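You operate a simulated robot arm through the tools that you are given. There is no shell and no other tool. Be economical: measure what you need, move in short steps, check, and stop when the job is done.

You run a simulated two-armed robot. Do the job below in one go: nothing can be reset, and whatever is moved stays where it is left.

## Task
Put the wooden chock on the wooden top away on the shelf of the rigging table.

It is judged by the outcome, as a careful person would: the job done as asked, and still so three seconds after it is handed in. It fails if anything else is knocked over, pushed out of place, dropped, spilled or broken.

## Robot
Two 7-joint arms with two-finger parallel grippers on one trunk, on a base that drives. Base frame: it is fixed to the floor where the robot stands at the start and does not move with it; the origin is under the middle of the robot, x ahead of it, y to its left, z up. Readings come in m, rad, newtons and seconds.
The left shoulder is at the start at [0.07, 0.134, 1.176], the right one opposite. With the tool pointing down near the work surface each hand reaches from about 0.1 to 0.64 m from the robot's upright axis, wherever it stands, measured 20 degrees to its own side. Places, roughly: shelf of the rigging table [3.7, -1.9, 0.3]. Payload 1.57 kg a hand.
The TCP of each hand is the grasp point between the finger pads, 0.03 m short of the fingertips. In the tool frame z runs along the fingers and y along their closing line. Largest opening 0.08 m; finger width 0.017, thickness 0.012; the body of the gripper, 0.04 by 0.082 m, starts 0.08 m behind the TCP.
Orientation is that of the tool frame in the base frame, as a unit quaternion [x, y, z, w]. With the fingers straight down and closing along the base's y, the tool's x points along the base's -x, its y along +y and its z along -z.

## Interface
- The arms move only by the tool play_rows. It takes "left_increments", "right_increments" or both (then of equal length, played together; a hand with none holds still); each is a list of rows, each a list of 7 numbers: the shift along the tool's x, y, z in units of 25 mm (1.0 is 25 mm), then the turn, a rotation vector about the tool's x, y, z in units of 5 degrees (1.0 is 5 degrees), then the closure, from 0 (fully open) to 1 (shut). In form: [[x, y, z, ax, ay, az, claw], ...]. A call has 1 to 10 rows; each row shifts and turns the commanded pose from where the row before left it, along the tool's axes as they then stand. A call with a number of a shift or a turn outside -1 to 1 is refused whole. A row lasts 0.2 s, in which the tool goes at most 0.05 m and 0.15 rad; a call with a longer step from one row to the next is refused whole, and so is a gripper value outside its range. Where a pose cannot be reached the arm comes as near as it can. A force on the tool above 40 N (or 10 N above the force at the start of the call, whichever is more), or a blocked arm, ends the call early, and 0.2 s more pass. Each finger travels about 0.153 m/s and halts on what it meets, pressing with about 37 N; the grip force reading is that of the motor and also rises with nothing between the fingers. The clock runs only during rows and for 0.2 s after the last one: add rows that do not move to give the fingers time. It gives the time, the measured TCP pose, the force on the tool (base axes), the opening and the grip force at its end, in the units of the frame above (readings bear some noise).
- Cameras (640 x 400 px; columns grow to the right, rows downward): "scene" is now at [0.1117, 0.0076, 1.3876]; the picture's right is [0.02, -1.00, 0.00], its down [-0.70, -0.01, -0.72] and it looks along [0.72, 0.01, -0.70] (base axes); focal length 291 px, centre (320, 200). "left" rides on the left gripper at [0.072, 0.007, -0.122] in its tool frame; the picture's right is [-0.09, 1.00, 0.00], its down [-0.84, -0.08, -0.54] and it looks along [-0.54, -0.05, 0.84] (tool axes); focal length 238 px, centre (320, 200). "right" rides on the right gripper at [0.072, -0.007, -0.122] in its tool frame; the picture's right is [0.09, 1.00, 0.00], its down [-0.84, 0.08, -0.54] and it looks along [-0.54, 0.05, 0.84] (tool axes); focal length 238 px, centre (320, 200).
- get_image(camera): a new picture of that camera. No time passes.
- move_column(by): slides the trunk up (or, below 0, down) by that many m; the arms and the scene camera ride with it, the base frame stays. It gives what a move gives, with no picture.
- roll_base(legs): drives the robot by 1 to 6 legs, each [ahead, left, turn to the left] in m, m and rad, along the robot's own axes; the way and the turn of a leg run together, so that a leg with both is an arc; at most 1.5 m and 3.142 rad a leg. The arms and the cameras ride along, it lands a little off, and it stops where it bumps. It gives what a move gives.
- head_to(pan, tilt): turns the head with the scene camera to pan (to the left, within 1.501 rad either way) and tilt (down, from -0.506 to 1.204), counted from straight ahead of the robot. It gives what a move gives.
- pixel_to_xyz(camera, pixels): for up to 12 pixels [column, row] of the newest picture of that camera ("zoom" is the newest enlarged one), the place [x, y, z] in the base frame of the surface seen there, good to about 0.002 m, but the place of the scene camera against the robot may be out by one fixed shift of up to 0.025 m in any direction. No time passes.
- inspect(camera, box): a new picture of the part [left, top, right, bottom] of that camera's present view, enlarged. No time passes.
- sign_off(): hands the job in; it is judged then, once.

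Go step by step. Measure first, check grasps and placings, and put right what went wrong. The budget is 80 turns and 58 pictures, counting those below and the enlarged ones. Unless the task says otherwise, let go and move clear before handing in, and close with one line.

The tools are called after "Request:" by a JSON object that holds its "fn" and its "kwargs". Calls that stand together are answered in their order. play_rows: Moves the arms, as the interface text tells. Its arguments: {"type":"object","properties":{"left_increments":{"type":"array"},"right_increments":{"type":"array"}},"required":[]} The other tools are called the same way: move_column (by) slides the trunk up or down; roll_base (legs) drives the base; head_to (pan, tilt) turns the head that bears the scene camera; get_image (camera) takes a picture; pixel_to_xyz (camera, pixels) gives the place of the surface under pixels of a picture; inspect (camera, box) takes an enlarged picture of a part of a camera's view; sign_off () hands the job in.

At the start:

```text
clock: 0.0
left_tool_pos: [0.4898, 0.2326, 1.0863]
left_tcp_rot: [0.0, 1.0, 0.0, 0.001]
left_force: [0.1, -0.7, 0.3]
left_width: 0.0799
left_finger_force: 0.1
right_tool_pos: [0.4489, -0.2371, 1.1579]
right_tcp_rot: [0.0, 1.0, 0.0, 0.0]
right_force: [0.4, -0.3, 0.1]
right_width: 0.0802
right_finger_force: 0.3
trunk travel left (down, up): [-0.75, 0.19]
robot x, y, heading: [-0.0014, -0.0012, -0.002]
head pan, tilt: [0.017, 0.771]
```

scene: 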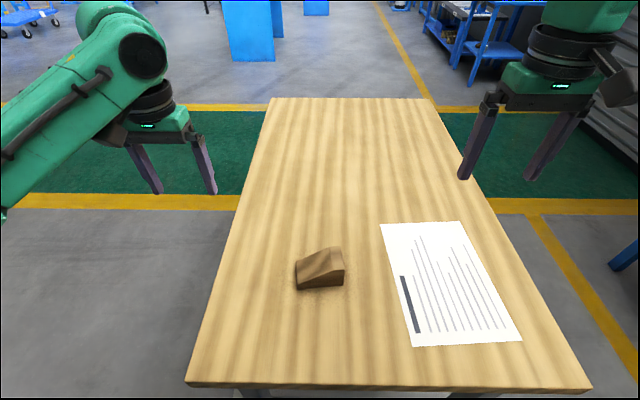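
right: 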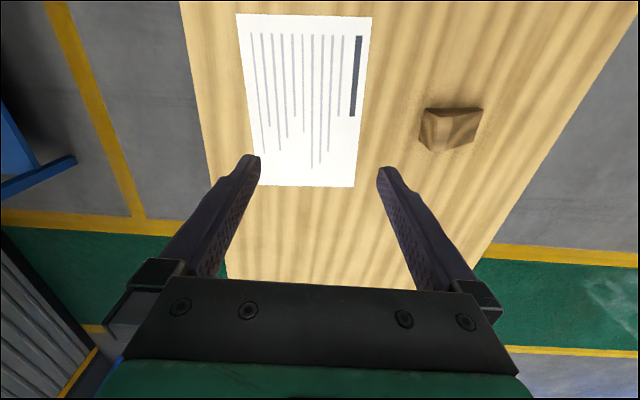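
left: 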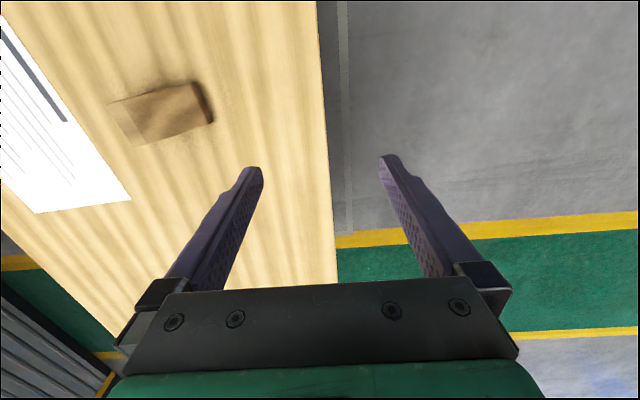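

The chock is at about scene (320,268), with paper to its right. I'll zoom in and measure it, and look toward the rigging table.

Request:
{"fn": "inspect", "kwargs": {"camera": "scene", "box": [270, 230, 370, 300]}}

Request:
{"fn": "pixel_to_xyz", "kwargs": {"camera": "left", "pixels": [[160, 110], [110, 104], [192, 84], [212, 120], [140, 142], [125, 125], [180, 105], [100, 80], [240, 120], [205, 105]]}}

Request:
{"fn": "pixel_to_xyz", "kwargs": {"camera": "scene", "pixels": [[320, 268], [297, 265], [296, 286], [344, 284], [343, 252], [330, 250], [280, 290], [490, 20], [500, 50], [455, 60]]}}

```text
5.71 times, centred on (320, 265) of scene
```

zoom: 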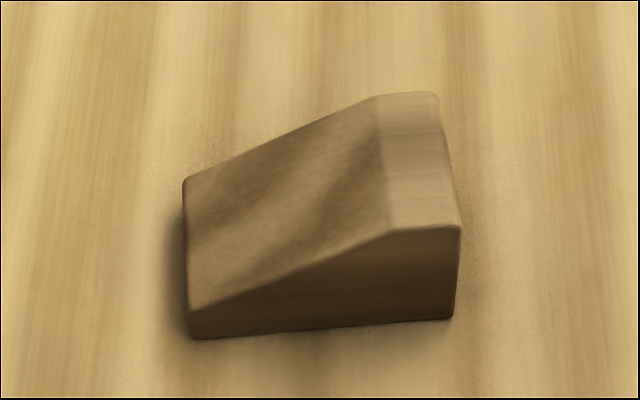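

```text
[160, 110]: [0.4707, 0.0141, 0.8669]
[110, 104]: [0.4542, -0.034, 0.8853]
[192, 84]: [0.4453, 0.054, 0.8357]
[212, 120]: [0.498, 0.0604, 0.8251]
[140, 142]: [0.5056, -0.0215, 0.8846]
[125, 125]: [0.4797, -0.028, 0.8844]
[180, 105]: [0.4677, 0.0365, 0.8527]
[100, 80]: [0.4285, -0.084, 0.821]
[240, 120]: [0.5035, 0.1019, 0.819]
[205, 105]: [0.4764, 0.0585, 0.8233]
```

```text
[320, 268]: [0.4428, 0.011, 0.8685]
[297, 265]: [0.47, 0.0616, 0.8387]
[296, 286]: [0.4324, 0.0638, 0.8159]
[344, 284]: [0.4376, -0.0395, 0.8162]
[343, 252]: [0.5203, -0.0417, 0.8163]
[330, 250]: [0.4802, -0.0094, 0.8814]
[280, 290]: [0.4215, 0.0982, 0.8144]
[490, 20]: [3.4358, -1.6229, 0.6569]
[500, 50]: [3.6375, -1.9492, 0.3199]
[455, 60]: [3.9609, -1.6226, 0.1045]
```

The chock is a wedge about 0.10 long in y, high end at -y (~0.065 tall), width in x ~0.06. Zoom both the chock from the left hand and the rigging table.

Request:
{"fn": "inspect", "kwargs": {"camera": "left", "box": [85, 60, 245, 160]}}

Request:
{"fn": "inspect", "kwargs": {"camera": "scene", "box": [400, 0, 560, 100]}}

Request:
{"fn": "head_to", "kwargs": {"pan": -0.48, "tilt": 0.3}}

Request:
{"fn": "get_image", "kwargs": {"camera": "scene"}}

```text
4.00 times, centred on (165, 110) of left
```

zoom: 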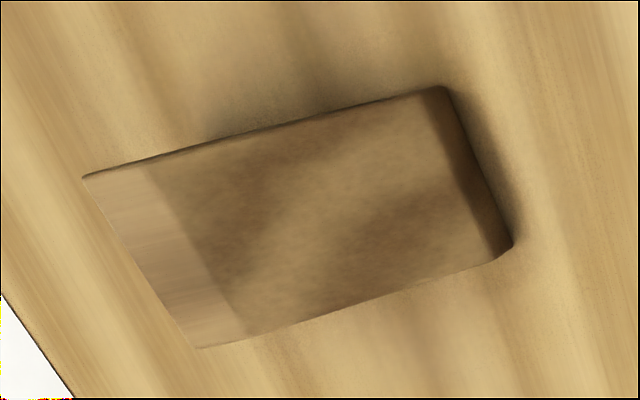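

```text
4.00 times, centred on (480, 50) of scene
```

zoom: 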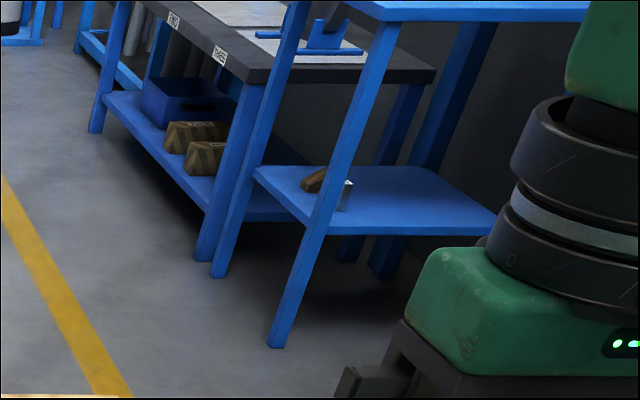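

```text
clock: 0.9
left_tool_pos: [0.4902, 0.232, 1.0858]
left_tcp_rot: [0.0, 1.0, -0.001, 0.0]
left_force: [-0.1, 0.9, -0.6]
left_width: 0.0798
left_finger_force: 0.1
right_tool_pos: [0.4483, -0.238, 1.1588]
right_tcp_rot: [-0.001, 1.0, 0.0, -0.001]
right_force: [-0.5, 0.8, 0.7]
right_width: 0.0801
right_finger_force: 0.1
trunk travel left (down, up): [-0.75, 0.19]
robot x, y, heading: [-0.0008, -0.0008, 0.004]
head pan, tilt: [-0.48, 0.3]
```

```text
51 pictures are left
```

scene: 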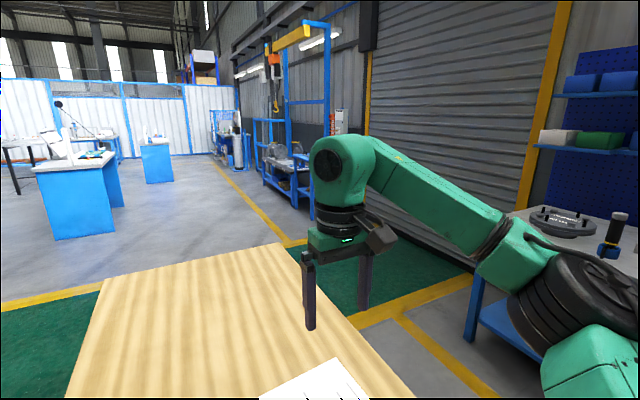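

The right arm hides part of the rigging table; I'll study it after driving closer. First pin down chock's edges from the left camera.

Request:
{"fn": "pixel_to_xyz", "kwargs": {"camera": "left", "pixels": [[109, 106], [134, 143], [123, 103], [146, 141], [190, 84], [204, 121], [160, 94], [175, 129], [135, 123], [158, 118]]}}

```text
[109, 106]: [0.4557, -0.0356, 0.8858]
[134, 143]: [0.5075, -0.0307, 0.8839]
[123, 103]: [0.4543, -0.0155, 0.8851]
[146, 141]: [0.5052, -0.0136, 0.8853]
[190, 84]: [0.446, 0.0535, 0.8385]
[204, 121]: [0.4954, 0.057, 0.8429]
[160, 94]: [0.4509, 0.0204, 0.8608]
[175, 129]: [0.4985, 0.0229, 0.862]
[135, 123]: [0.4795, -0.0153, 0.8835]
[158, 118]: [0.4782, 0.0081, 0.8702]
```

Chock is rotated about 7°, width ~0.055, centre about (0.478, 0.003). Now measure the rigging table in the zoom I took.

Request:
{"fn": "pixel_to_xyz", "kwargs": {"camera": "zoom", "pixels": [[300, 222], [260, 170], [490, 218], [380, 180], [345, 195], [315, 178], [420, 10], [276, 342], [330, 50], [195, 155], [180, 190], [262, 75]]}}

Request:
{"fn": "inspect", "kwargs": {"camera": "scene", "box": [220, 60, 380, 220]}}

```text
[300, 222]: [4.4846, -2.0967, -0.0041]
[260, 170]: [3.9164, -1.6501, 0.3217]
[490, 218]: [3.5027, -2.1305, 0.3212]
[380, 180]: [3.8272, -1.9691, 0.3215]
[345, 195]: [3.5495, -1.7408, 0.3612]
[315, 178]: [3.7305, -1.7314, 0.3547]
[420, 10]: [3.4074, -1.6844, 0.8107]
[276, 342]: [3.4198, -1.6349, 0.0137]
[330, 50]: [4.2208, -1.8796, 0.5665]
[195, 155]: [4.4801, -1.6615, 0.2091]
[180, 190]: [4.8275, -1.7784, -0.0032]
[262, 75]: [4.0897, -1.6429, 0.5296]
```

```text
2.50 times, centred on (300, 140) of scene
```

zoom: 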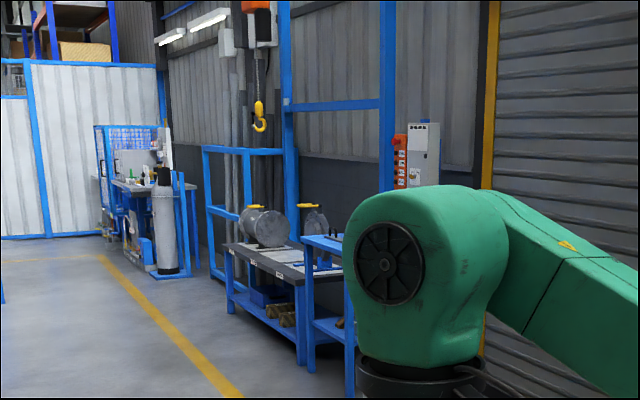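

The rigging table is the small blue one: x≈3.42–3.92, y from −1.63, shelf z≈0.32, top z≈0.81, so the placement needs a tilted hand. I'll grip with the left hand tilted 45°, along the chock's length, starting with the yaw turn of 83°.

Request:
{"fn": "play_rows", "kwargs": {"left_increments": [[0, 0, 0, 0, 0, 0.98, 0], [0, 0, 0, 0, 0, 0.98, 0], [0, 0, 0, 0, 0, 0.98, 0], [0, 0, 0, 0, 0, 0.98, 0], [0, 0, 0, 0, 0, 0.98, 0], [0, 0, 0, 0, 0, 0.98, 0], [0, 0, 0, 0, 0, 0.98, 0], [0, 0, 0, 0, 0, 0.98, 0], [0, 0, 0, 0, 0, 0.98, 0]]}}

Request:
{"fn": "play_rows", "kwargs": {"left_increments": [[0, 0, 0, 0, 0, 0.98, 0], [0, 0, 0, 0, 0, 0.98, 0], [0, 0, 0, 0, 0, 0.98, 0], [0, 0, 0, 0, 0, 0.98, 0], [0, 0, 0, 0, 0, 0.98, 0], [0, 0, 0, 0, 0, 0.98, 0], [0, 0, 0, 0, 0, 0.98, 0], [0, 0, 0, 0, 0, 0.98, 0]]}}

Request:
{"fn": "play_rows", "kwargs": {"left_increments": [[0, 0, 0, 0, -1, 0, 0], [0, 0, 0, 0, -1, 0, 0], [0, 0, 0, 0, -1, 0, 0], [0, 0, 0, 0, -1, 0, 0], [0, 0, 0, 0, -1, 0, 0], [0, 0, 0, 0, -1, 0, 0], [0, 0, 0, 0, -1, 0, 0], [0, 0, 0, 0, -1, 0, 0], [0, 0, 0, 0, -1, 0, 0]]}}

```text
clock: 2.9
left_tool_pos: [0.4904, 0.2336, 1.0863]
left_tcp_rot: [0.376, 0.927, 0.0, -0.001]
left_force: [-0.4, -0.5, -0.2]
left_width: 0.0799
left_finger_force: 0.0
right_tool_pos: [0.4485, -0.2371, 1.1597]
right_tcp_rot: [0.0, 1.0, 0.0, -0.001]
right_force: [0.5, -0.8, 0.1]
right_width: 0.0799
right_finger_force: 0.0
trunk travel left (down, up): [-0.75, 0.19]
robot x, y, heading: [-0.0004, 0.0008, 0.001]
head pan, tilt: [-0.48, 0.3]
```

```text
clock: 4.7
left_tool_pos: [0.4892, 0.2339, 1.0861]
left_tcp_rot: [0.665, 0.747, 0.0, 0.0]
left_force: [0.6, -0.1, 0.2]
left_width: 0.08
left_finger_force: 0.0
right_tool_pos: [0.4472, -0.2379, 1.1596]
right_tcp_rot: [0.0, 1.0, 0.0, -0.001]
right_force: [-1.0, 0.5, 0.0]
right_width: 0.08
right_finger_force: 0.1
trunk travel left (down, up): [-0.75, 0.19]
robot x, y, heading: [-0.0036, 0.001, -0.004]
head pan, tilt: [-0.48, 0.3]
```

```text
clock: 6.7
left_tool_pos: [0.4904, 0.2326, 1.0858]
left_tcp_rot: [0.614, 0.69, -0.255, 0.287]
left_force: [-0.5, -0.1, 0.8]
left_width: 0.0798
left_finger_force: 0.1
right_tool_pos: [0.4482, -0.2359, 1.1596]
right_tcp_rot: [0.0, 1.0, 0.0, 0.0]
right_force: [-0.6, 0.5, -0.3]
right_width: 0.0797
right_finger_force: 0.1
trunk travel left (down, up): [-0.75, 0.19]
robot x, y, heading: [0.0022, 0.003, -0.002]
head pan, tilt: [-0.48, 0.3]
```

Orientation achieved (tool z ≈ (0.08,−0.70,−0.71)). Move to the pre-grasp 12 cm short and check in the hand camera.

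Request:
{"fn": "play_rows", "kwargs": {"left_increments": [[0.02, -0.173, 0.907, 0, 0, 0, 0], [0.02, -0.173, 0.907, 0, 0, 0, 0], [0.02, -0.173, 0.907, 0, 0, 0, 0], [0.02, -0.173, 0.907, 0, 0, 0, 0], [0.02, -0.173, 0.907, 0, 0, 0, 0], [0.02, -0.173, 0.907, 0, 0, 0, 0], [0.02, -0.173, 0.907, 0, 0, 0, 0], [0.02, -0.173, 0.907, 0, 0, 0, 0], [0.02, -0.173, 0.907, 0, 0, 0, 0]]}}

Request:
{"fn": "get_image", "kwargs": {"camera": "left"}}

Request:
{"fn": "pixel_to_xyz", "kwargs": {"camera": "left", "pixels": [[320, 120], [300, 120], [340, 120], [320, 100], [320, 140], [280, 120], [360, 120], [320, 60], [320, 160]]}}

```text
clock: 8.7
left_tool_pos: [0.4671, 0.0885, 0.9369]
left_tcp_rot: [0.614, 0.691, -0.255, 0.285]
left_force: [-0.3, -1.5, 0.1]
left_width: 0.0801
left_finger_force: 0.1
right_tool_pos: [0.4483, -0.239, 1.1599]
right_tcp_rot: [0.0, 1.0, 0.0, 0.0]
right_force: [0.2, 0.0, -1.0]
right_width: 0.0803
right_finger_force: 0.2
trunk travel left (down, up): [-0.75, 0.19]
robot x, y, heading: [-0.0018, 0.0001, -0.001]
head pan, tilt: [-0.48, 0.3]
```

```text
49 pictures are left
```

left: 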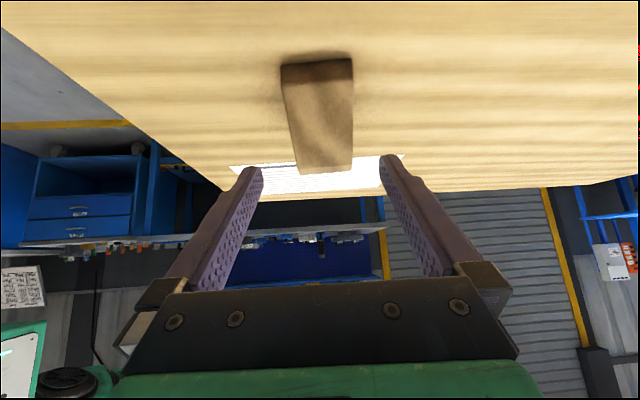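

```text
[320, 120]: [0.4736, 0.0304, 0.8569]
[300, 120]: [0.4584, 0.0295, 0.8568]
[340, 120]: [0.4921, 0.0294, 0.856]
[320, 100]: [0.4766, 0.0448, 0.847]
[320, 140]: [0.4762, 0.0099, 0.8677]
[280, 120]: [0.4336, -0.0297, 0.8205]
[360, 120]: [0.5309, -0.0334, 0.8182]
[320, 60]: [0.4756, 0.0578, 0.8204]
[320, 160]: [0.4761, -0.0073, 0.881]
```

The chock sits centred between the fingers (cols 289–353 vs fingers 262–380). Advance 0.117 m along the fingers with a 2 mm sideways correction, then close.

Request:
{"fn": "play_rows", "kwargs": {"left_increments": [[0, 0.014, 0.78, 0, 0, 0, 0], [0, 0.014, 0.78, 0, 0, 0, 0], [0, 0.014, 0.78, 0, 0, 0, 0], [0, 0.014, 0.78, 0, 0, 0, 0], [0, 0.014, 0.78, 0, 0, 0, 0], [0, 0.014, 0.78, 0, 0, 0, 0]]}}

Request:
{"fn": "get_image", "kwargs": {"camera": "left"}}

```text
clock: 10.1
left_tool_pos: [0.4795, 0.0056, 0.8551]
left_tcp_rot: [0.614, 0.691, -0.254, 0.285]
left_force: [0.8, -0.2, -0.2]
left_width: 0.0799
left_finger_force: 0.1
right_tool_pos: [0.4492, -0.2373, 1.1596]
right_tcp_rot: [0.0, 1.0, 0.0, 0.0]
right_force: [-0.2, -0.1, -0.1]
right_width: 0.08
right_finger_force: 0.1
trunk travel left (down, up): [-0.75, 0.19]
robot x, y, heading: [-0.0006, 0.0013, 0.002]
head pan, tilt: [-0.48, 0.3]
```

```text
48 pictures are left
```

left: 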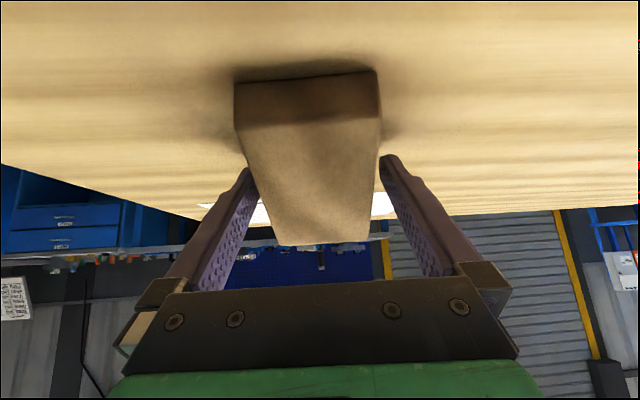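

The fingers straddle the chock with clearance both sides. Close, then lift straight up a little.

Request:
{"fn": "play_rows", "kwargs": {"left_increments": [[0, 0, 0, 0, 0, 0, 0.5], [0, 0, 0, 0, 0, 0, 1], [0, 0, 0, 0, 0, 0, 1], [0, 0, 0, 0, 0, 0, 1]]}}

Request:
{"fn": "play_rows", "kwargs": {"left_increments": [[-0.35, 0, -0.35, 0, 0, 0, 1], [-0.5, 0, -0.5, 0, 0, 0, 1], [-0.7, 0, -0.7, 0, 0, 0, 1], [-0.7, 0, -0.7, 0, 0, 0, 1], [-0.7, 0, -0.7, 0, 0, 0, 1], [-0.7, 0, -0.7, 0, 0, 0, 1]]}}

Request:
{"fn": "get_image", "kwargs": {"camera": "left"}}

```text
clock: 11.1
left_tool_pos: [0.4802, 0.006, 0.855]
left_tcp_rot: [0.614, 0.691, -0.254, 0.285]
left_force: [-0.4, 0.0, -1.2]
left_width: 0.0598
left_finger_force: 37.5
right_tool_pos: [0.4485, -0.2374, 1.1587]
right_tcp_rot: [0.0, 1.0, 0.0, 0.0]
right_force: [-0.2, 0.7, 0.4]
right_width: 0.0801
right_finger_force: 0.1
trunk travel left (down, up): [-0.75, 0.19]
robot x, y, heading: [0.002, -0.0061, -0.0]
head pan, tilt: [-0.48, 0.3]
```

```text
clock: 12.5
left_tool_pos: [0.4791, 0.0054, 0.9853]
left_tcp_rot: [0.615, 0.69, -0.256, 0.285]
left_force: [0.1, 0.8, -1.2]
left_width: 0.0597
left_finger_force: 36.3
right_tool_pos: [0.4486, -0.2368, 1.1592]
right_tcp_rot: [0.0, 1.0, 0.0, 0.0]
right_force: [-0.4, -0.4, -0.6]
right_width: 0.08
right_finger_force: 0.1
trunk travel left (down, up): [-0.75, 0.19]
robot x, y, heading: [0.0006, 0.0023, -0.002]
head pan, tilt: [-0.48, 0.3]
```

```text
47 pictures are left
```

left: 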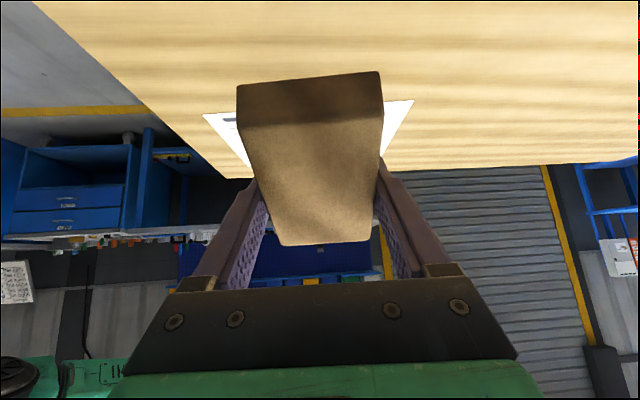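

Lifted, grip 36 N at 0.060 m width and chock secure. Shift left 0.2 m over the table then turn the hand back to face forward.

Request:
{"fn": "play_rows", "kwargs": {"left_increments": [[0.7, 0.118, -0.7, 0, 0, 0, 1], [0.7, 0.118, -0.7, 0, 0, 0, 1], [0.7, 0.118, -0.7, 0, 0, 0, 1], [0.7, 0.118, -0.7, 0, 0, 0, 1], [0.7, 0.118, -0.7, 0, 0, 0, 1], [0.7, 0.118, -0.7, 0, 0, 0, 1], [0.7, 0.118, -0.7, 0, 0, 0, 1], [0.7, 0.118, -0.7, 0, 0, 0, 1]]}}

Request:
{"fn": "play_rows", "kwargs": {"left_increments": [[0, 0, 0, -0.69, 0, -0.69, 1], [0, 0, 0, -0.69, 0, -0.69, 1], [0, 0, 0, -0.69, 0, -0.69, 1], [0, 0, 0, -0.69, 0, -0.69, 1], [0, 0, 0, -0.69, 0, -0.69, 1], [0, 0, 0, -0.69, 0, -0.69, 1], [0, 0, 0, -0.69, 0, -0.69, 1], [0, 0, 0, -0.69, 0, -0.69, 1], [0, 0, 0, -0.69, 0, -0.69, 1]]}}

Request:
{"fn": "play_rows", "kwargs": {"left_increments": [[0, 0, 0, -0.69, 0, -0.69, 1], [0, 0, 0, -0.69, 0, -0.69, 1], [0, 0, 0, -0.69, 0, -0.69, 1], [0, 0, 0, -0.69, 0, -0.69, 1], [0, 0, 0, -0.69, 0, -0.69, 1], [0, 0, 0, -0.69, 0, -0.69, 1], [0, 0, 0, -0.69, 0, -0.69, 1], [0, 0, 0, -0.69, 0, -0.69, 1]]}}

```text
clock: 14.3
left_tool_pos: [0.4789, 0.2063, 0.985]
left_tcp_rot: [0.614, 0.69, -0.255, 0.287]
left_force: [0.3, 0.7, -1.1]
left_width: 0.0597
left_finger_force: 37.2
right_tool_pos: [0.449, -0.2361, 1.1593]
right_tcp_rot: [0.0, 1.0, 0.0, -0.001]
right_force: [0.8, 0.2, -0.2]
right_width: 0.0799
right_finger_force: 0.0
trunk travel left (down, up): [-0.75, 0.19]
robot x, y, heading: [-0.0022, -0.0007, -0.002]
head pan, tilt: [-0.48, 0.3]
```

```text
clock: 16.3
left_tool_pos: [0.4796, 0.2055, 0.9834]
left_tcp_rot: [0.311, 0.87, -0.129, 0.36]
left_force: [-0.3, 0.1, -1.1]
left_width: 0.0596
left_finger_force: 36.9
right_tool_pos: [0.4476, -0.2383, 1.1602]
right_tcp_rot: [0.001, 1.0, 0.0, 0.0]
right_force: [-0.8, -0.1, 0.8]
right_width: 0.0803
right_finger_force: 0.0
trunk travel left (down, up): [-0.75, 0.19]
robot x, y, heading: [0.0008, 0.0001, 0.003]
head pan, tilt: [-0.48, 0.3]
```

```text
clock: 18.1
left_tool_pos: [0.4791, 0.2043, 0.9853]
left_tcp_rot: [0.003, 0.925, -0.001, 0.381]
left_force: [-0.1, -0.9, -1.2]
left_width: 0.0597
left_finger_force: 36.4
right_tool_pos: [0.4487, -0.2371, 1.1578]
right_tcp_rot: [0.0, 1.0, 0.001, 0.0]
right_force: [-0.4, 0.3, -0.4]
right_width: 0.0799
right_finger_force: 0.1
trunk travel left (down, up): [-0.75, 0.19]
robot x, y, heading: [0.0044, -0.0006, -0.003]
head pan, tilt: [-0.48, 0.3]
```

The hand now faces forward at 45° with the chock level. Tuck the right hand back and up so it's out of the way, then look to the right.

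Request:
{"fn": "play_rows", "kwargs": {"right_increments": [[1, 0, -0.5, 0, 0, 0, 0], [1, 0, -0.5, 0, 0, 0, 0], [1, 0, -0.5, 0, 0, 0, 0], [1, 0, -0.5, 0, 0, 0, 0], [1, 0, -0.5, 0, 0, 0, 0], [1, 0, -0.5, 0, 0, 0, 0], [1, 0, -0.5, 0, 0, 0, 0], [1, 0, -0.5, 0, 0, 0, 0]]}}

Request:
{"fn": "head_to", "kwargs": {"pan": -0.9, "tilt": 0.5}}

Request:
{"fn": "get_image", "kwargs": {"camera": "scene"}}

```text
clock: 19.9
left_tool_pos: [0.4798, 0.205, 0.9855]
left_tcp_rot: [0.003, 0.924, -0.002, 0.382]
left_force: [-0.3, 0.5, -1.6]
left_width: 0.0598
left_finger_force: 37.2
right_tool_pos: [0.2684, -0.2075, 1.2398]
right_tcp_rot: [0.0, 1.0, 0.0, 0.001]
right_force: [-0.4, 0.3, 0.8]
right_width: 0.0799
right_finger_force: 0.1
right hand out of reach, approached as far as the arm can: row 7, 8
trunk travel left (down, up): [-0.75, 0.19]
robot x, y, heading: [-0.0002, -0.0009, -0.003]
head pan, tilt: [-0.48, 0.3]
```

```text
clock: 20.8
left_tool_pos: [0.4799, 0.2055, 0.9851]
left_tcp_rot: [0.004, 0.924, -0.002, 0.382]
left_force: [-0.4, 0.2, -1.1]
left_width: 0.0596
left_finger_force: 37.0
right_tool_pos: [0.2689, -0.2081, 1.2401]
right_tcp_rot: [0.0, 1.0, 0.0, 0.0]
right_force: [0.8, 0.1, -0.8]
right_width: 0.0802
right_finger_force: 0.1
trunk travel left (down, up): [-0.75, 0.19]
robot x, y, heading: [0.0006, 0.0014, 0.004]
head pan, tilt: [-0.901, 0.499]
```

```text
46 pictures are left
```

scene: 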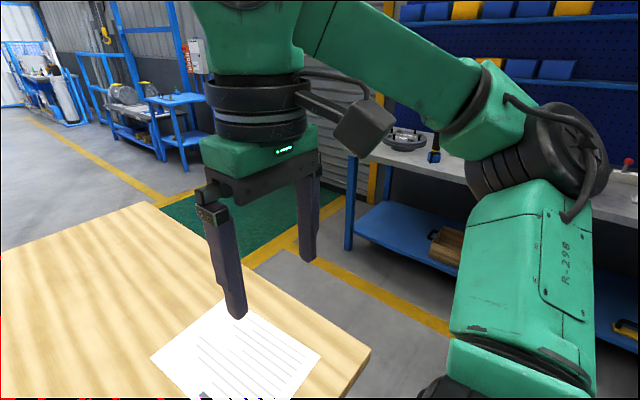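

Rigging table is visible at (180,115); a right-hand bench begins at (350,155). Measure the table corners and bench front to plan the path.

Request:
{"fn": "pixel_to_xyz", "kwargs": {"camera": "scene", "pixels": [[366, 352], [145, 207], [352, 155], [349, 240], [400, 218], [160, 100], [200, 98], [183, 165], [163, 152], [300, 275], [430, 165]]}}

Request:
{"fn": "inspect", "kwargs": {"camera": "scene", "box": [80, 70, 230, 180]}}

```text
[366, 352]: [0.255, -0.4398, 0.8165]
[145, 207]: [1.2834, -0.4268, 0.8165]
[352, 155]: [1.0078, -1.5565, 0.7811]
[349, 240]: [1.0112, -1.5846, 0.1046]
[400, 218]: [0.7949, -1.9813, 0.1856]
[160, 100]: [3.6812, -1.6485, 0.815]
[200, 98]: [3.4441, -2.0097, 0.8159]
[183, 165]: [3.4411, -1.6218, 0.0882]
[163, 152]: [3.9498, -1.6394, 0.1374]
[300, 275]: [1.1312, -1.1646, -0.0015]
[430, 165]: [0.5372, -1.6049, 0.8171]
```

```text
3.64 times, centred on (155, 125) of scene
```

zoom: 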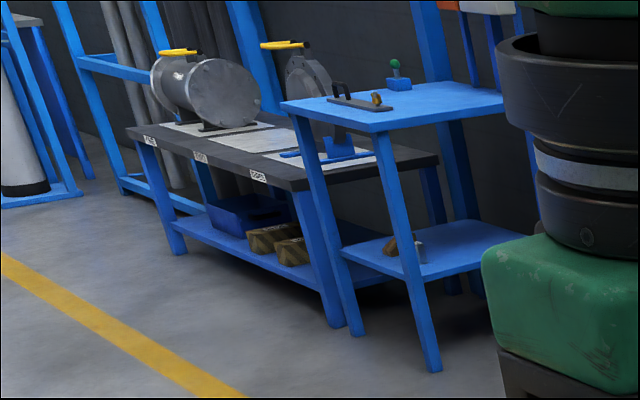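

Wood table spans x 0.26–1.28, y to −0.44; right bench front at y≈−1.55 up to x≈1.0; the small blue table (top z 0.815, shelf 0.32) matches the given location. Strafe right to y≈−0.95, then go ahead along the corridor.

Request:
{"fn": "roll_base", "kwargs": {"legs": [[0, -0.95, 0], [1.5, 0, 0]]}}

Request:
{"fn": "head_to", "kwargs": {"pan": -0.35, "tilt": 0.45}}

Request:
{"fn": "get_image", "kwargs": {"camera": "scene"}}

```text
clock: 32.8
left_tool_pos: [1.989, -0.7339, 0.9846]
left_tcp_rot: [0.0, 0.924, 0.0, 0.382]
left_force: [0.1, -0.2, -2.4]
left_width: 0.0596
left_finger_force: 37.2
right_tool_pos: [1.779, -1.1501, 1.2398]
right_tcp_rot: [-0.002, 1.0, 0.0, 0.001]
right_force: [-0.3, -0.4, 0.6]
right_width: 0.0797
right_finger_force: 0.1
trunk travel left (down, up): [-0.75, 0.19]
robot x, y, heading: [1.5089, -0.9441, 0.007]
head pan, tilt: [-0.901, 0.499]
```

```text
clock: 33.8
left_tool_pos: [1.9885, -0.7337, 0.9839]
left_tcp_rot: [0.0, 0.924, 0.0, 0.382]
left_force: [0.0, -0.3, -2.1]
left_width: 0.0597
left_finger_force: 36.8
right_tool_pos: [1.7793, -1.1487, 1.2388]
right_tcp_rot: [-0.003, 1.0, 0.0, 0.001]
right_force: [0.5, -0.1, 0.2]
right_width: 0.08
right_finger_force: 0.1
trunk travel left (down, up): [-0.75, 0.19]
robot x, y, heading: [1.5099, -0.9408, 0.006]
head pan, tilt: [-0.351, 0.45]
```

```text
44 pictures are left
```

scene: 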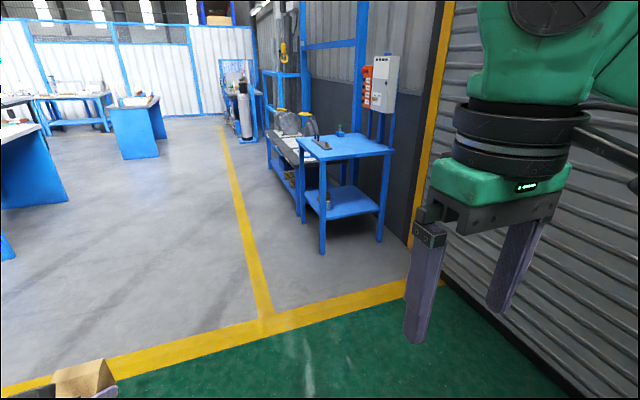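

Arrived at (1.51,−0.94) with the chock still held (seen at (85,380)). Zoom on the table and measure shelf and wall.

Request:
{"fn": "pixel_to_xyz", "kwargs": {"camera": "scene", "pixels": [[408, 242], [455, 280], [380, 240], [322, 250], [350, 203], [372, 212], [345, 192], [327, 203], [390, 150], [322, 155]]}}

Request:
{"fn": "inspect", "kwargs": {"camera": "scene", "box": [270, 110, 420, 260]}}

```text
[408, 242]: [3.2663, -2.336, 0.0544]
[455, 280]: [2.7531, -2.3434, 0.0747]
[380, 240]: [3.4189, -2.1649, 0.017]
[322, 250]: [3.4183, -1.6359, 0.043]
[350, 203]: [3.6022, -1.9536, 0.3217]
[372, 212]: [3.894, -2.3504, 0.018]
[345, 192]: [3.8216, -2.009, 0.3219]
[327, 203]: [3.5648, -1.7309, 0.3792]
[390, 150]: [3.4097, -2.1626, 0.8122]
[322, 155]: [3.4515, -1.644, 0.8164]
```

```text
2.67 times, centred on (345, 185) of scene
```

zoom: 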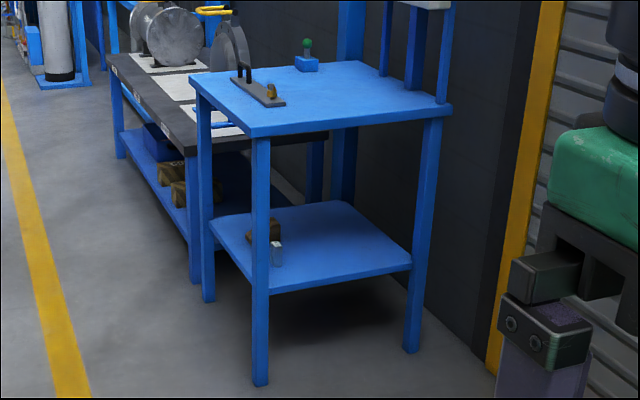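

The wall is at y≈−2.34 and shelf is free for y<−1.82 (existing items near (3.56,−1.73)). Drive to about (2.64,−1.65), turn −0.35 rad, then lower the trunk and centre the hand.

Request:
{"fn": "roll_base", "kwargs": {"legs": [[1.13, -0.72, 0], [0, 0, -0.356]]}}

Request:
{"fn": "move_column", "kwargs": {"by": -0.55}}

Request:
{"fn": "play_rows", "kwargs": {"left_increments": [[0, -0.95, 0, 0, 0, 0, 1], [0, -0.95, 0, 0, 0, 0, 1], [0, -0.95, 0, 0, 0, 0, 1], [0, -0.95, 0, 0, 0, 0, 1], [0, -0.95, 0, 0, 0, 0, 1], [0, -0.95, 0, 0, 0, 0, 1], [0, -0.95, 0, 0, 0, 0, 1]]}}

Request:
{"fn": "head_to", "kwargs": {"pan": 0.1, "tilt": 0.45}}

Request:
{"fn": "get_image", "kwargs": {"camera": "scene"}}

Request:
{"fn": "get_image", "kwargs": {"camera": "left"}}

```text
clock: 41.6
left_tool_pos: [3.1673, -1.6246, 0.9846]
left_tcp_rot: [0.163, 0.91, -0.069, 0.375]
left_force: [0.1, -0.4, -2.2]
left_width: 0.0594
left_finger_force: 37.4
right_tool_pos: [2.827, -1.9414, 1.2393]
right_tcp_rot: [0.174, 0.985, 0.0, 0.0]
right_force: [-0.5, -0.6, -0.1]
right_width: 0.0801
right_finger_force: 0.1
trunk travel left (down, up): [-0.75, 0.19]
robot x, y, heading: [2.6441, -1.6575, -0.348]
head pan, tilt: [-0.351, 0.45]
```

```text
refused: -0.55 is not a number from -0.4 to 0.4
```

```text
clock: 43.2
left_tool_pos: [3.1085, -1.7816, 0.9841]
left_tcp_rot: [0.163, 0.909, -0.067, 0.376]
left_force: [0.2, 0.8, -1.5]
left_width: 0.0595
left_finger_force: 37.4
right_tool_pos: [2.8268, -1.9428, 1.2394]
right_tcp_rot: [0.173, 0.985, 0.001, 0.0]
right_force: [0.1, -0.4, 0.6]
right_width: 0.0801
right_finger_force: 0.0
trunk travel left (down, up): [-0.75, 0.19]
robot x, y, heading: [2.6464, -1.6509, -0.346]
head pan, tilt: [-0.351, 0.45]
```

```text
clock: 44.1
left_tool_pos: [3.1089, -1.7807, 0.9845]
left_tcp_rot: [0.163, 0.91, -0.068, 0.376]
left_force: [1.4, 0.3, -0.5]
left_width: 0.0594
left_finger_force: 36.7
right_tool_pos: [2.8272, -1.942, 1.2398]
right_tcp_rot: [0.174, 0.985, 0.0, 0.001]
right_force: [0.0, -0.3, -0.1]
right_width: 0.0801
right_finger_force: 0.1
trunk travel left (down, up): [-0.75, 0.19]
robot x, y, heading: [2.648, -1.654, -0.354]
head pan, tilt: [0.099, 0.45]
```

```text
42 pictures are left
```

scene: 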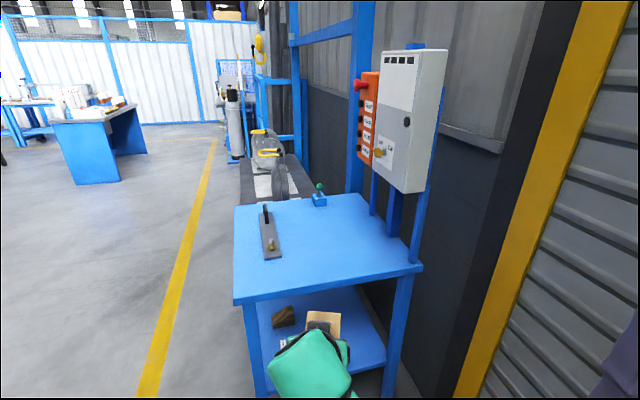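

```text
41 pictures are left
```

left: 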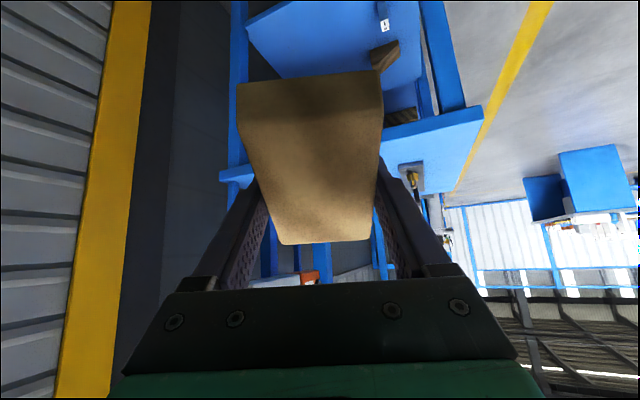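

The position is good, but the trunk move was refused (max 0.4 per call). Lower in two steps and look.

Request:
{"fn": "move_column", "kwargs": {"by": -0.4}}

Request:
{"fn": "move_column", "kwargs": {"by": -0.15}}

Request:
{"fn": "get_image", "kwargs": {"camera": "left"}}

Request:
{"fn": "get_image", "kwargs": {"camera": "scene"}}

```text
clock: 47.9
left_tool_pos: [3.1085, -1.7809, 0.5852]
left_tcp_rot: [0.162, 0.91, -0.067, 0.376]
left_force: [0.2, 0.3, -0.4]
left_width: 0.0594
left_finger_force: 36.9
right_tool_pos: [2.8275, -1.9413, 0.8385]
right_tcp_rot: [0.174, 0.985, 0.0, 0.001]
right_force: [-0.2, 0.1, -0.8]
right_width: 0.0799
right_finger_force: 0.1
trunk travel left (down, up): [-0.35, 0.59]
robot x, y, heading: [2.6491, -1.6544, -0.352]
head pan, tilt: [0.099, 0.45]
```

```text
clock: 49.7
left_tool_pos: [3.1087, -1.7811, 0.4345]
left_tcp_rot: [0.162, 0.91, -0.067, 0.376]
left_force: [0.1, 0.4, -1.5]
left_width: 0.0596
left_finger_force: 37.3
right_tool_pos: [2.8267, -1.9419, 0.6894]
right_tcp_rot: [0.174, 0.985, 0.0, 0.001]
right_force: [0.6, 0.7, -0.5]
right_width: 0.08
right_finger_force: 0.0
trunk travel left (down, up): [-0.2, 0.74]
robot x, y, heading: [2.6481, -1.6521, -0.348]
head pan, tilt: [0.099, 0.45]
```

```text
40 pictures are left
```

left: 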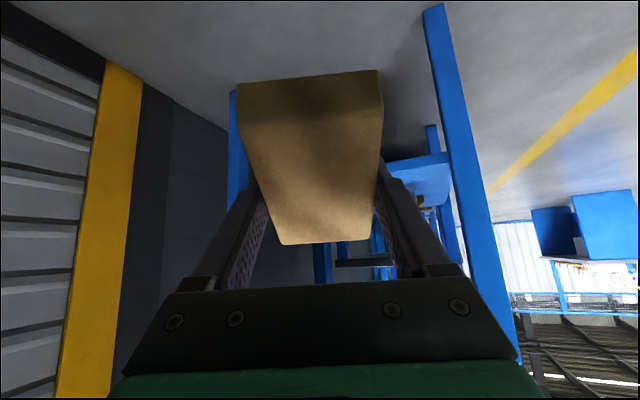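

```text
39 pictures are left
```

scene: 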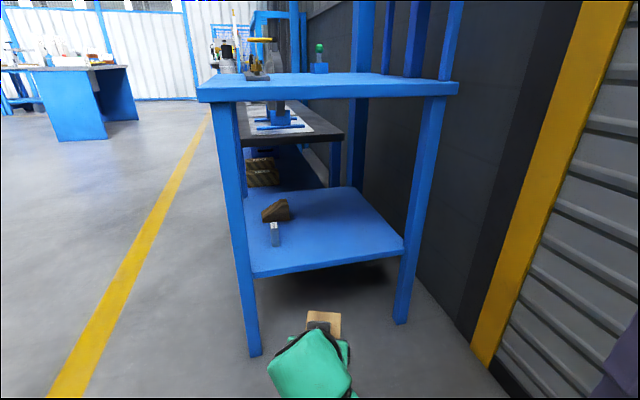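

Good view of the shelf: items at (275,212) and (275,234), free area to the right (330,240). Measure, then drive 0.35 m in.

Request:
{"fn": "pixel_to_xyz", "kwargs": {"camera": "scene", "pixels": [[253, 276], [404, 247], [330, 240], [276, 243], [280, 228], [288, 208], [265, 215], [355, 190], [248, 262], [322, 318]]}}

Request:
{"fn": "roll_base", "kwargs": {"legs": [[0.35, 0, 0]]}}

Request:
{"fn": "head_to", "kwargs": {"pan": 0.0, "tilt": 0.7}}

Request:
{"fn": "get_image", "kwargs": {"camera": "scene"}}

Request:
{"fn": "get_image", "kwargs": {"camera": "left"}}

```text
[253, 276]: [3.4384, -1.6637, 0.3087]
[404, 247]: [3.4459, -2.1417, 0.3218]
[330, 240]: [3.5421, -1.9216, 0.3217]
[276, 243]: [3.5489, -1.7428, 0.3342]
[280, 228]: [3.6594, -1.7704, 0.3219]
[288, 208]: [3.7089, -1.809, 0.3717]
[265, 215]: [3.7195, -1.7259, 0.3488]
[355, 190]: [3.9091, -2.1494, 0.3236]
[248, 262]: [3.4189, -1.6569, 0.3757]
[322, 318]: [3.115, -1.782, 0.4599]
```

```text
clock: 52.0
left_tool_pos: [3.4409, -1.9011, 0.4359]
left_tcp_rot: [0.163, 0.91, -0.067, 0.376]
left_force: [0.4, -0.3, -2.4]
left_width: 0.0599
left_finger_force: 37.0
right_tool_pos: [3.159, -2.0623, 0.6894]
right_tcp_rot: [0.174, 0.985, 0.0, 0.0]
right_force: [-0.1, -0.2, 0.1]
right_width: 0.0801
right_finger_force: 0.1
trunk travel left (down, up): [-0.2, 0.74]
robot x, y, heading: [2.9764, -1.7758, -0.344]
head pan, tilt: [0.099, 0.45]
```

```text
clock: 52.7
left_tool_pos: [3.4399, -1.9011, 0.4347]
left_tcp_rot: [0.163, 0.91, -0.067, 0.376]
left_force: [0.0, -0.1, -1.6]
left_width: 0.0596
left_finger_force: 36.6
right_tool_pos: [3.159, -2.0614, 0.6887]
right_tcp_rot: [0.173, 0.985, 0.0, 0.001]
right_force: [-0.2, -0.2, 0.2]
right_width: 0.0801
right_finger_force: 0.1
trunk travel left (down, up): [-0.2, 0.74]
robot x, y, heading: [2.9761, -1.7754, -0.348]
head pan, tilt: [0.0, 0.7]
```

```text
38 pictures are left
```

scene: 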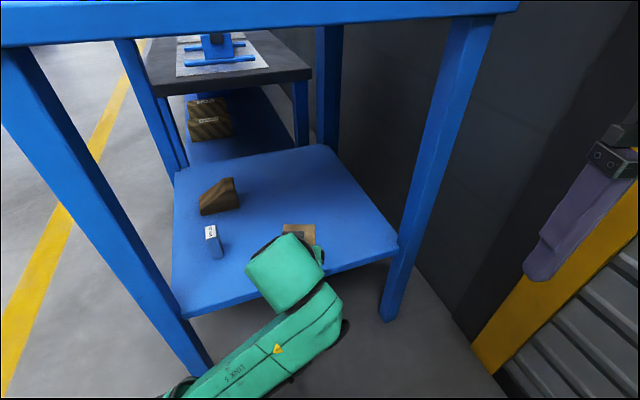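

```text
37 pictures are left
```

left: 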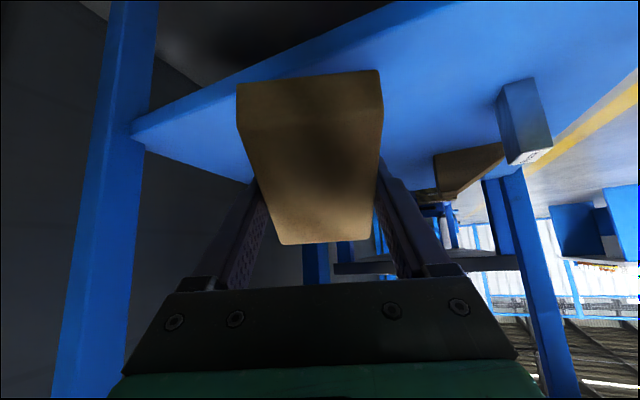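

Hand is now entering above the shelf with legs clear. Check the shelf height with the hand camera, drive 0.07 m more, then extend 0.06 m.

Request:
{"fn": "pixel_to_xyz", "kwargs": {"camera": "left", "pixels": [[420, 100], [460, 60], [220, 130], [390, 60], [520, 100], [450, 180]]}}

Request:
{"fn": "roll_base", "kwargs": {"legs": [[0.07, 0, 0]]}}

Request:
{"fn": "play_rows", "kwargs": {"left_increments": [[-0.57, 0, 0.57, 0, 0, 0, 1], [-0.57, 0, 0.57, 0, 0, 0, 1], [-0.57, 0, 0.57, 0, 0, 0, 1]]}}

Request:
{"fn": "get_image", "kwargs": {"camera": "scene"}}

Request:
{"fn": "get_image", "kwargs": {"camera": "left"}}

```text
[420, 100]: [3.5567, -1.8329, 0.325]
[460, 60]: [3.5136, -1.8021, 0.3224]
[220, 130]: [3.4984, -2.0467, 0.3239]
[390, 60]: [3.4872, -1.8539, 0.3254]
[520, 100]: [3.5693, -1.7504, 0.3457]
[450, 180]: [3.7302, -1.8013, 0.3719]
```

```text
clock: 53.8
left_tool_pos: [3.5053, -1.9244, 0.4335]
left_tcp_rot: [0.163, 0.91, -0.067, 0.376]
left_force: [0.3, 0.0, -1.4]
left_width: 0.0598
left_finger_force: 36.7
right_tool_pos: [3.2241, -2.0857, 0.6895]
right_tcp_rot: [0.174, 0.985, 0.001, 0.001]
right_force: [0.3, 0.6, 0.2]
right_width: 0.0801
right_finger_force: 0.0
trunk travel left (down, up): [-0.2, 0.74]
robot x, y, heading: [3.0448, -1.7989, -0.351]
head pan, tilt: [0.0, 0.7]
```

```text
clock: 54.5
left_tool_pos: [3.5626, -1.9475, 0.4331]
left_tcp_rot: [0.163, 0.91, -0.067, 0.375]
left_force: [-0.3, -0.3, -1.3]
left_width: 0.0597
left_finger_force: 36.6
right_tool_pos: [3.2243, -2.0854, 0.6882]
right_tcp_rot: [0.174, 0.985, 0.001, 0.001]
right_force: [-0.3, 0.1, 0.2]
right_width: 0.0799
right_finger_force: 0.0
trunk travel left (down, up): [-0.2, 0.74]
robot x, y, heading: [3.0424, -1.7955, -0.35]
head pan, tilt: [0.0, 0.7]
```

```text
36 pictures are left
```

scene: 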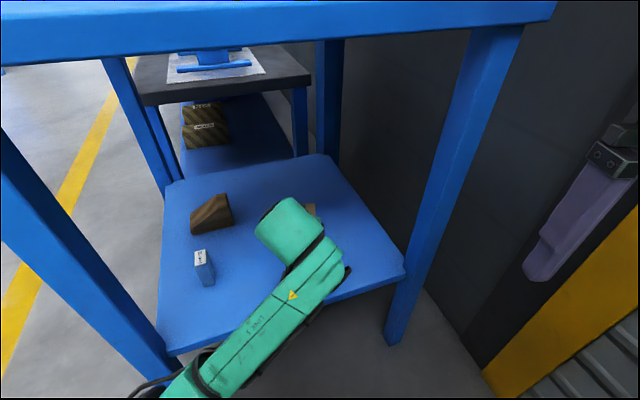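

```text
35 pictures are left
```

left: 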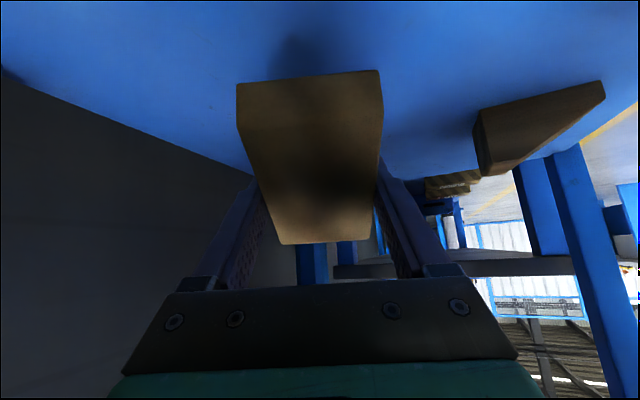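

The chock is over the free part of the shelf. Before descending 0.07 m, check the forearm's height over the shelf edge.

Request:
{"fn": "pixel_to_xyz", "kwargs": {"camera": "scene", "pixels": [[290, 225], [310, 270], [270, 320], [230, 360], [335, 275], [280, 345], [345, 285], [265, 355]]}}

```text
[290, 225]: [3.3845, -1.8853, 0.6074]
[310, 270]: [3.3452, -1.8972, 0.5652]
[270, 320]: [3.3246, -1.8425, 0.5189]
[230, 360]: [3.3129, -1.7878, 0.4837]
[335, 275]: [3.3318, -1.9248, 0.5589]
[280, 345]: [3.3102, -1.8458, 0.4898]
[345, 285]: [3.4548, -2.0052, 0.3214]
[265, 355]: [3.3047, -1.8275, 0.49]
```

The forearm (x≈3.31) stays outside the shelf edge (3.42) and clear of the leg. Lower with the trunk to keep arm shape: 0.068 m down to just above contact.

Request:
{"fn": "move_column", "kwargs": {"by": -0.067}}

Request:
{"fn": "get_image", "kwargs": {"camera": "left"}}

```text
clock: 55.6
left_tool_pos: [3.5615, -1.9457, 0.3672]
left_tcp_rot: [0.163, 0.91, -0.067, 0.376]
left_force: [0.1, 1.1, -1.9]
left_width: 0.0598
left_finger_force: 37.2
right_tool_pos: [3.2236, -2.0854, 0.6219]
right_tcp_rot: [0.173, 0.985, 0.0, 0.001]
right_force: [1.0, 0.1, 0.2]
right_width: 0.08
right_finger_force: 0.1
trunk travel left (down, up): [-0.133, 0.807]
robot x, y, heading: [3.0417, -1.7986, -0.345]
head pan, tilt: [0.0, 0.7]
```

```text
34 pictures are left
```

left: 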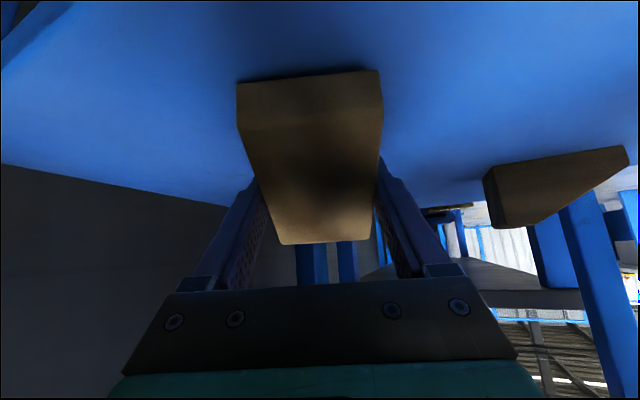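

TCP is at z=0.367, about 7 mm above contact. Continue down in ~1.5 mm rows and watch the force.

Request:
{"fn": "play_rows", "kwargs": {"left_increments": [[0.042, 0, 0.042, 0, 0, 0, 1], [0.042, 0, 0.042, 0, 0, 0, 1], [0.042, 0, 0.042, 0, 0, 0, 1], [0.042, 0, 0.042, 0, 0, 0, 1]]}}

```text
clock: 56.6
left_tool_pos: [3.5618, -1.9465, 0.3612]
left_tcp_rot: [0.164, 0.909, -0.068, 0.377]
left_force: [0.0, 0.1, 1.3]
left_width: 0.0595
left_finger_force: 37.0
right_tool_pos: [3.2245, -2.0861, 0.6223]
right_tcp_rot: [0.173, 0.985, 0.0, 0.001]
right_force: [0.9, 0.9, 0.2]
right_width: 0.08
right_finger_force: 0.1
trunk travel left (down, up): [-0.133, 0.807]
robot x, y, heading: [3.0397, -1.7965, -0.348]
head pan, tilt: [0.0, 0.7]
```

Force z went from −1.9 to +1.3, hinting first touch; go two more tiny rows.

Request:
{"fn": "play_rows", "kwargs": {"left_increments": [[0.03, 0, 0.03, 0, 0, 0, 1], [0.03, 0, 0.03, 0, 0, 0, 1]]}}

```text
clock: 57.2
left_tool_pos: [3.5618, -1.9461, 0.3619]
left_tcp_rot: [0.164, 0.909, -0.069, 0.378]
left_force: [-1.4, 1.5, 10.7]
left_width: 0.0597
left_finger_force: 36.9
right_tool_pos: [3.2225, -2.0858, 0.6226]
right_tcp_rot: [0.173, 0.985, 0.0, 0.002]
right_force: [0.3, 0.2, 0.6]
right_width: 0.0801
right_finger_force: 0.0
trunk travel left (down, up): [-0.133, 0.807]
robot x, y, heading: [3.041, -1.7961, -0.349]
head pan, tilt: [0.0, 0.7]
```

The chock rests on the shelf (10.7 N up). Open the fingers.

Request:
{"fn": "play_rows", "kwargs": {"left_increments": [[0, 0, 0, 0, 0, 0, 0.2], [0, 0, 0, 0, 0, 0, 0], [0, 0, 0, 0, 0, 0, 0]]}}

Request:
{"fn": "get_image", "kwargs": {"camera": "left"}}

```text
clock: 58.0
left_tool_pos: [3.5617, -1.9461, 0.3589]
left_tcp_rot: [0.163, 0.91, -0.068, 0.376]
left_force: [0.2, 0.3, 0.0]
left_width: 0.08
left_finger_force: 0.0
right_tool_pos: [3.2238, -2.086, 0.6215]
right_tcp_rot: [0.173, 0.985, 0.0, 0.001]
right_force: [-0.1, -1.1, -0.1]
right_width: 0.08
right_finger_force: 0.1
trunk travel left (down, up): [-0.133, 0.807]
robot x, y, heading: [3.0389, -1.7961, -0.35]
head pan, tilt: [0.0, 0.7]
```

```text
33 pictures are left
```

left: 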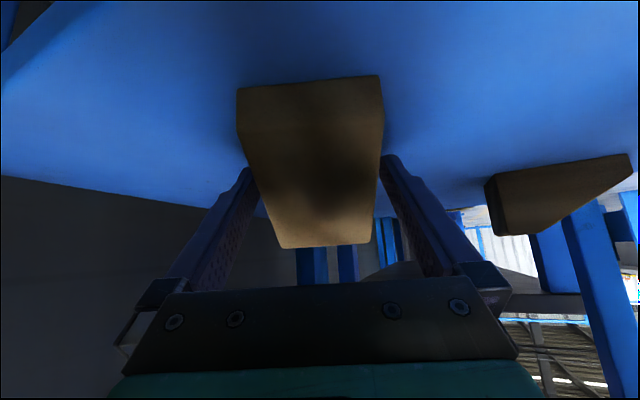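

Released; the chock stands flat with gaps both sides. Back off along the fingers 0.12 m, then reverse the base and check.

Request:
{"fn": "play_rows", "kwargs": {"left_increments": [[0, 0, -0.8, 0, 0, 0, 0], [0, 0, -0.8, 0, 0, 0, 0], [0, 0, -0.8, 0, 0, 0, 0], [0, 0, -0.8, 0, 0, 0, 0], [0, 0, -0.8, 0, 0, 0, 0], [0, 0, -0.8, 0, 0, 0, 0]]}}

Request:
{"fn": "roll_base", "kwargs": {"legs": [[-0.45, 0, 0]]}}

Request:
{"fn": "head_to", "kwargs": {"pan": 0.05, "tilt": 0.4}}

Request:
{"fn": "get_image", "kwargs": {"camera": "scene"}}

```text
clock: 59.4
left_tool_pos: [3.4833, -1.9132, 0.4433]
left_tcp_rot: [0.164, 0.91, -0.061, 0.377]
left_force: [0.4, 0.4, -1.0]
left_width: 0.0801
left_finger_force: 0.1
right_tool_pos: [3.2228, -2.0857, 0.6224]
right_tcp_rot: [0.174, 0.985, 0.001, 0.001]
right_force: [-0.2, -0.2, -0.2]
right_width: 0.08
right_finger_force: 0.1
trunk travel left (down, up): [-0.133, 0.807]
robot x, y, heading: [3.0448, -1.7981, -0.353]
head pan, tilt: [0.0, 0.7]
```

```text
clock: 62.1
left_tool_pos: [3.0635, -1.7601, 0.4439]
left_tcp_rot: [0.162, 0.91, -0.063, 0.377]
left_force: [0.3, 0.8, 0.6]
left_width: 0.0799
left_finger_force: 0.0
right_tool_pos: [2.8018, -1.9318, 0.622]
right_tcp_rot: [0.173, 0.985, 0.001, 0.002]
right_force: [0.0, 0.2, 0.0]
right_width: 0.08
right_finger_force: 0.0
trunk travel left (down, up): [-0.133, 0.807]
robot x, y, heading: [2.6208, -1.6439, -0.348]
head pan, tilt: [0.0, 0.7]
```

```text
clock: 62.9
left_tool_pos: [3.0621, -1.7587, 0.4426]
left_tcp_rot: [0.161, 0.909, -0.062, 0.379]
left_force: [-0.6, -0.4, -0.5]
left_width: 0.0797
left_finger_force: 0.2
right_tool_pos: [2.8009, -1.9321, 0.6223]
right_tcp_rot: [0.173, 0.985, 0.001, 0.001]
right_force: [0.2, 0.4, 0.2]
right_width: 0.0799
right_finger_force: 0.0
trunk travel left (down, up): [-0.133, 0.807]
robot x, y, heading: [2.6173, -1.6441, -0.355]
head pan, tilt: [0.051, 0.4]
```

```text
32 pictures are left
```

scene: 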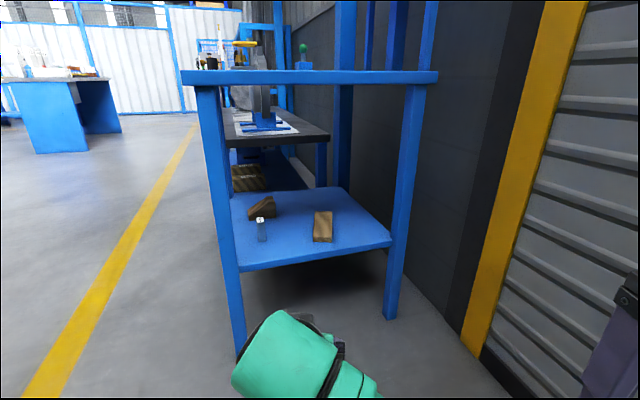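

The chock rests flat and fully on the shelf at (322,227), the other items stand where they were, and the hands are clear. Hand in.

Request:
{"fn": "sign_off", "kwargs": {}}

```text
The job is handed in.
```

The wooden chock is on the shelf of the rigging table, lying flat and let go. Both hands are clear, and nothing else on the shelf was moved.
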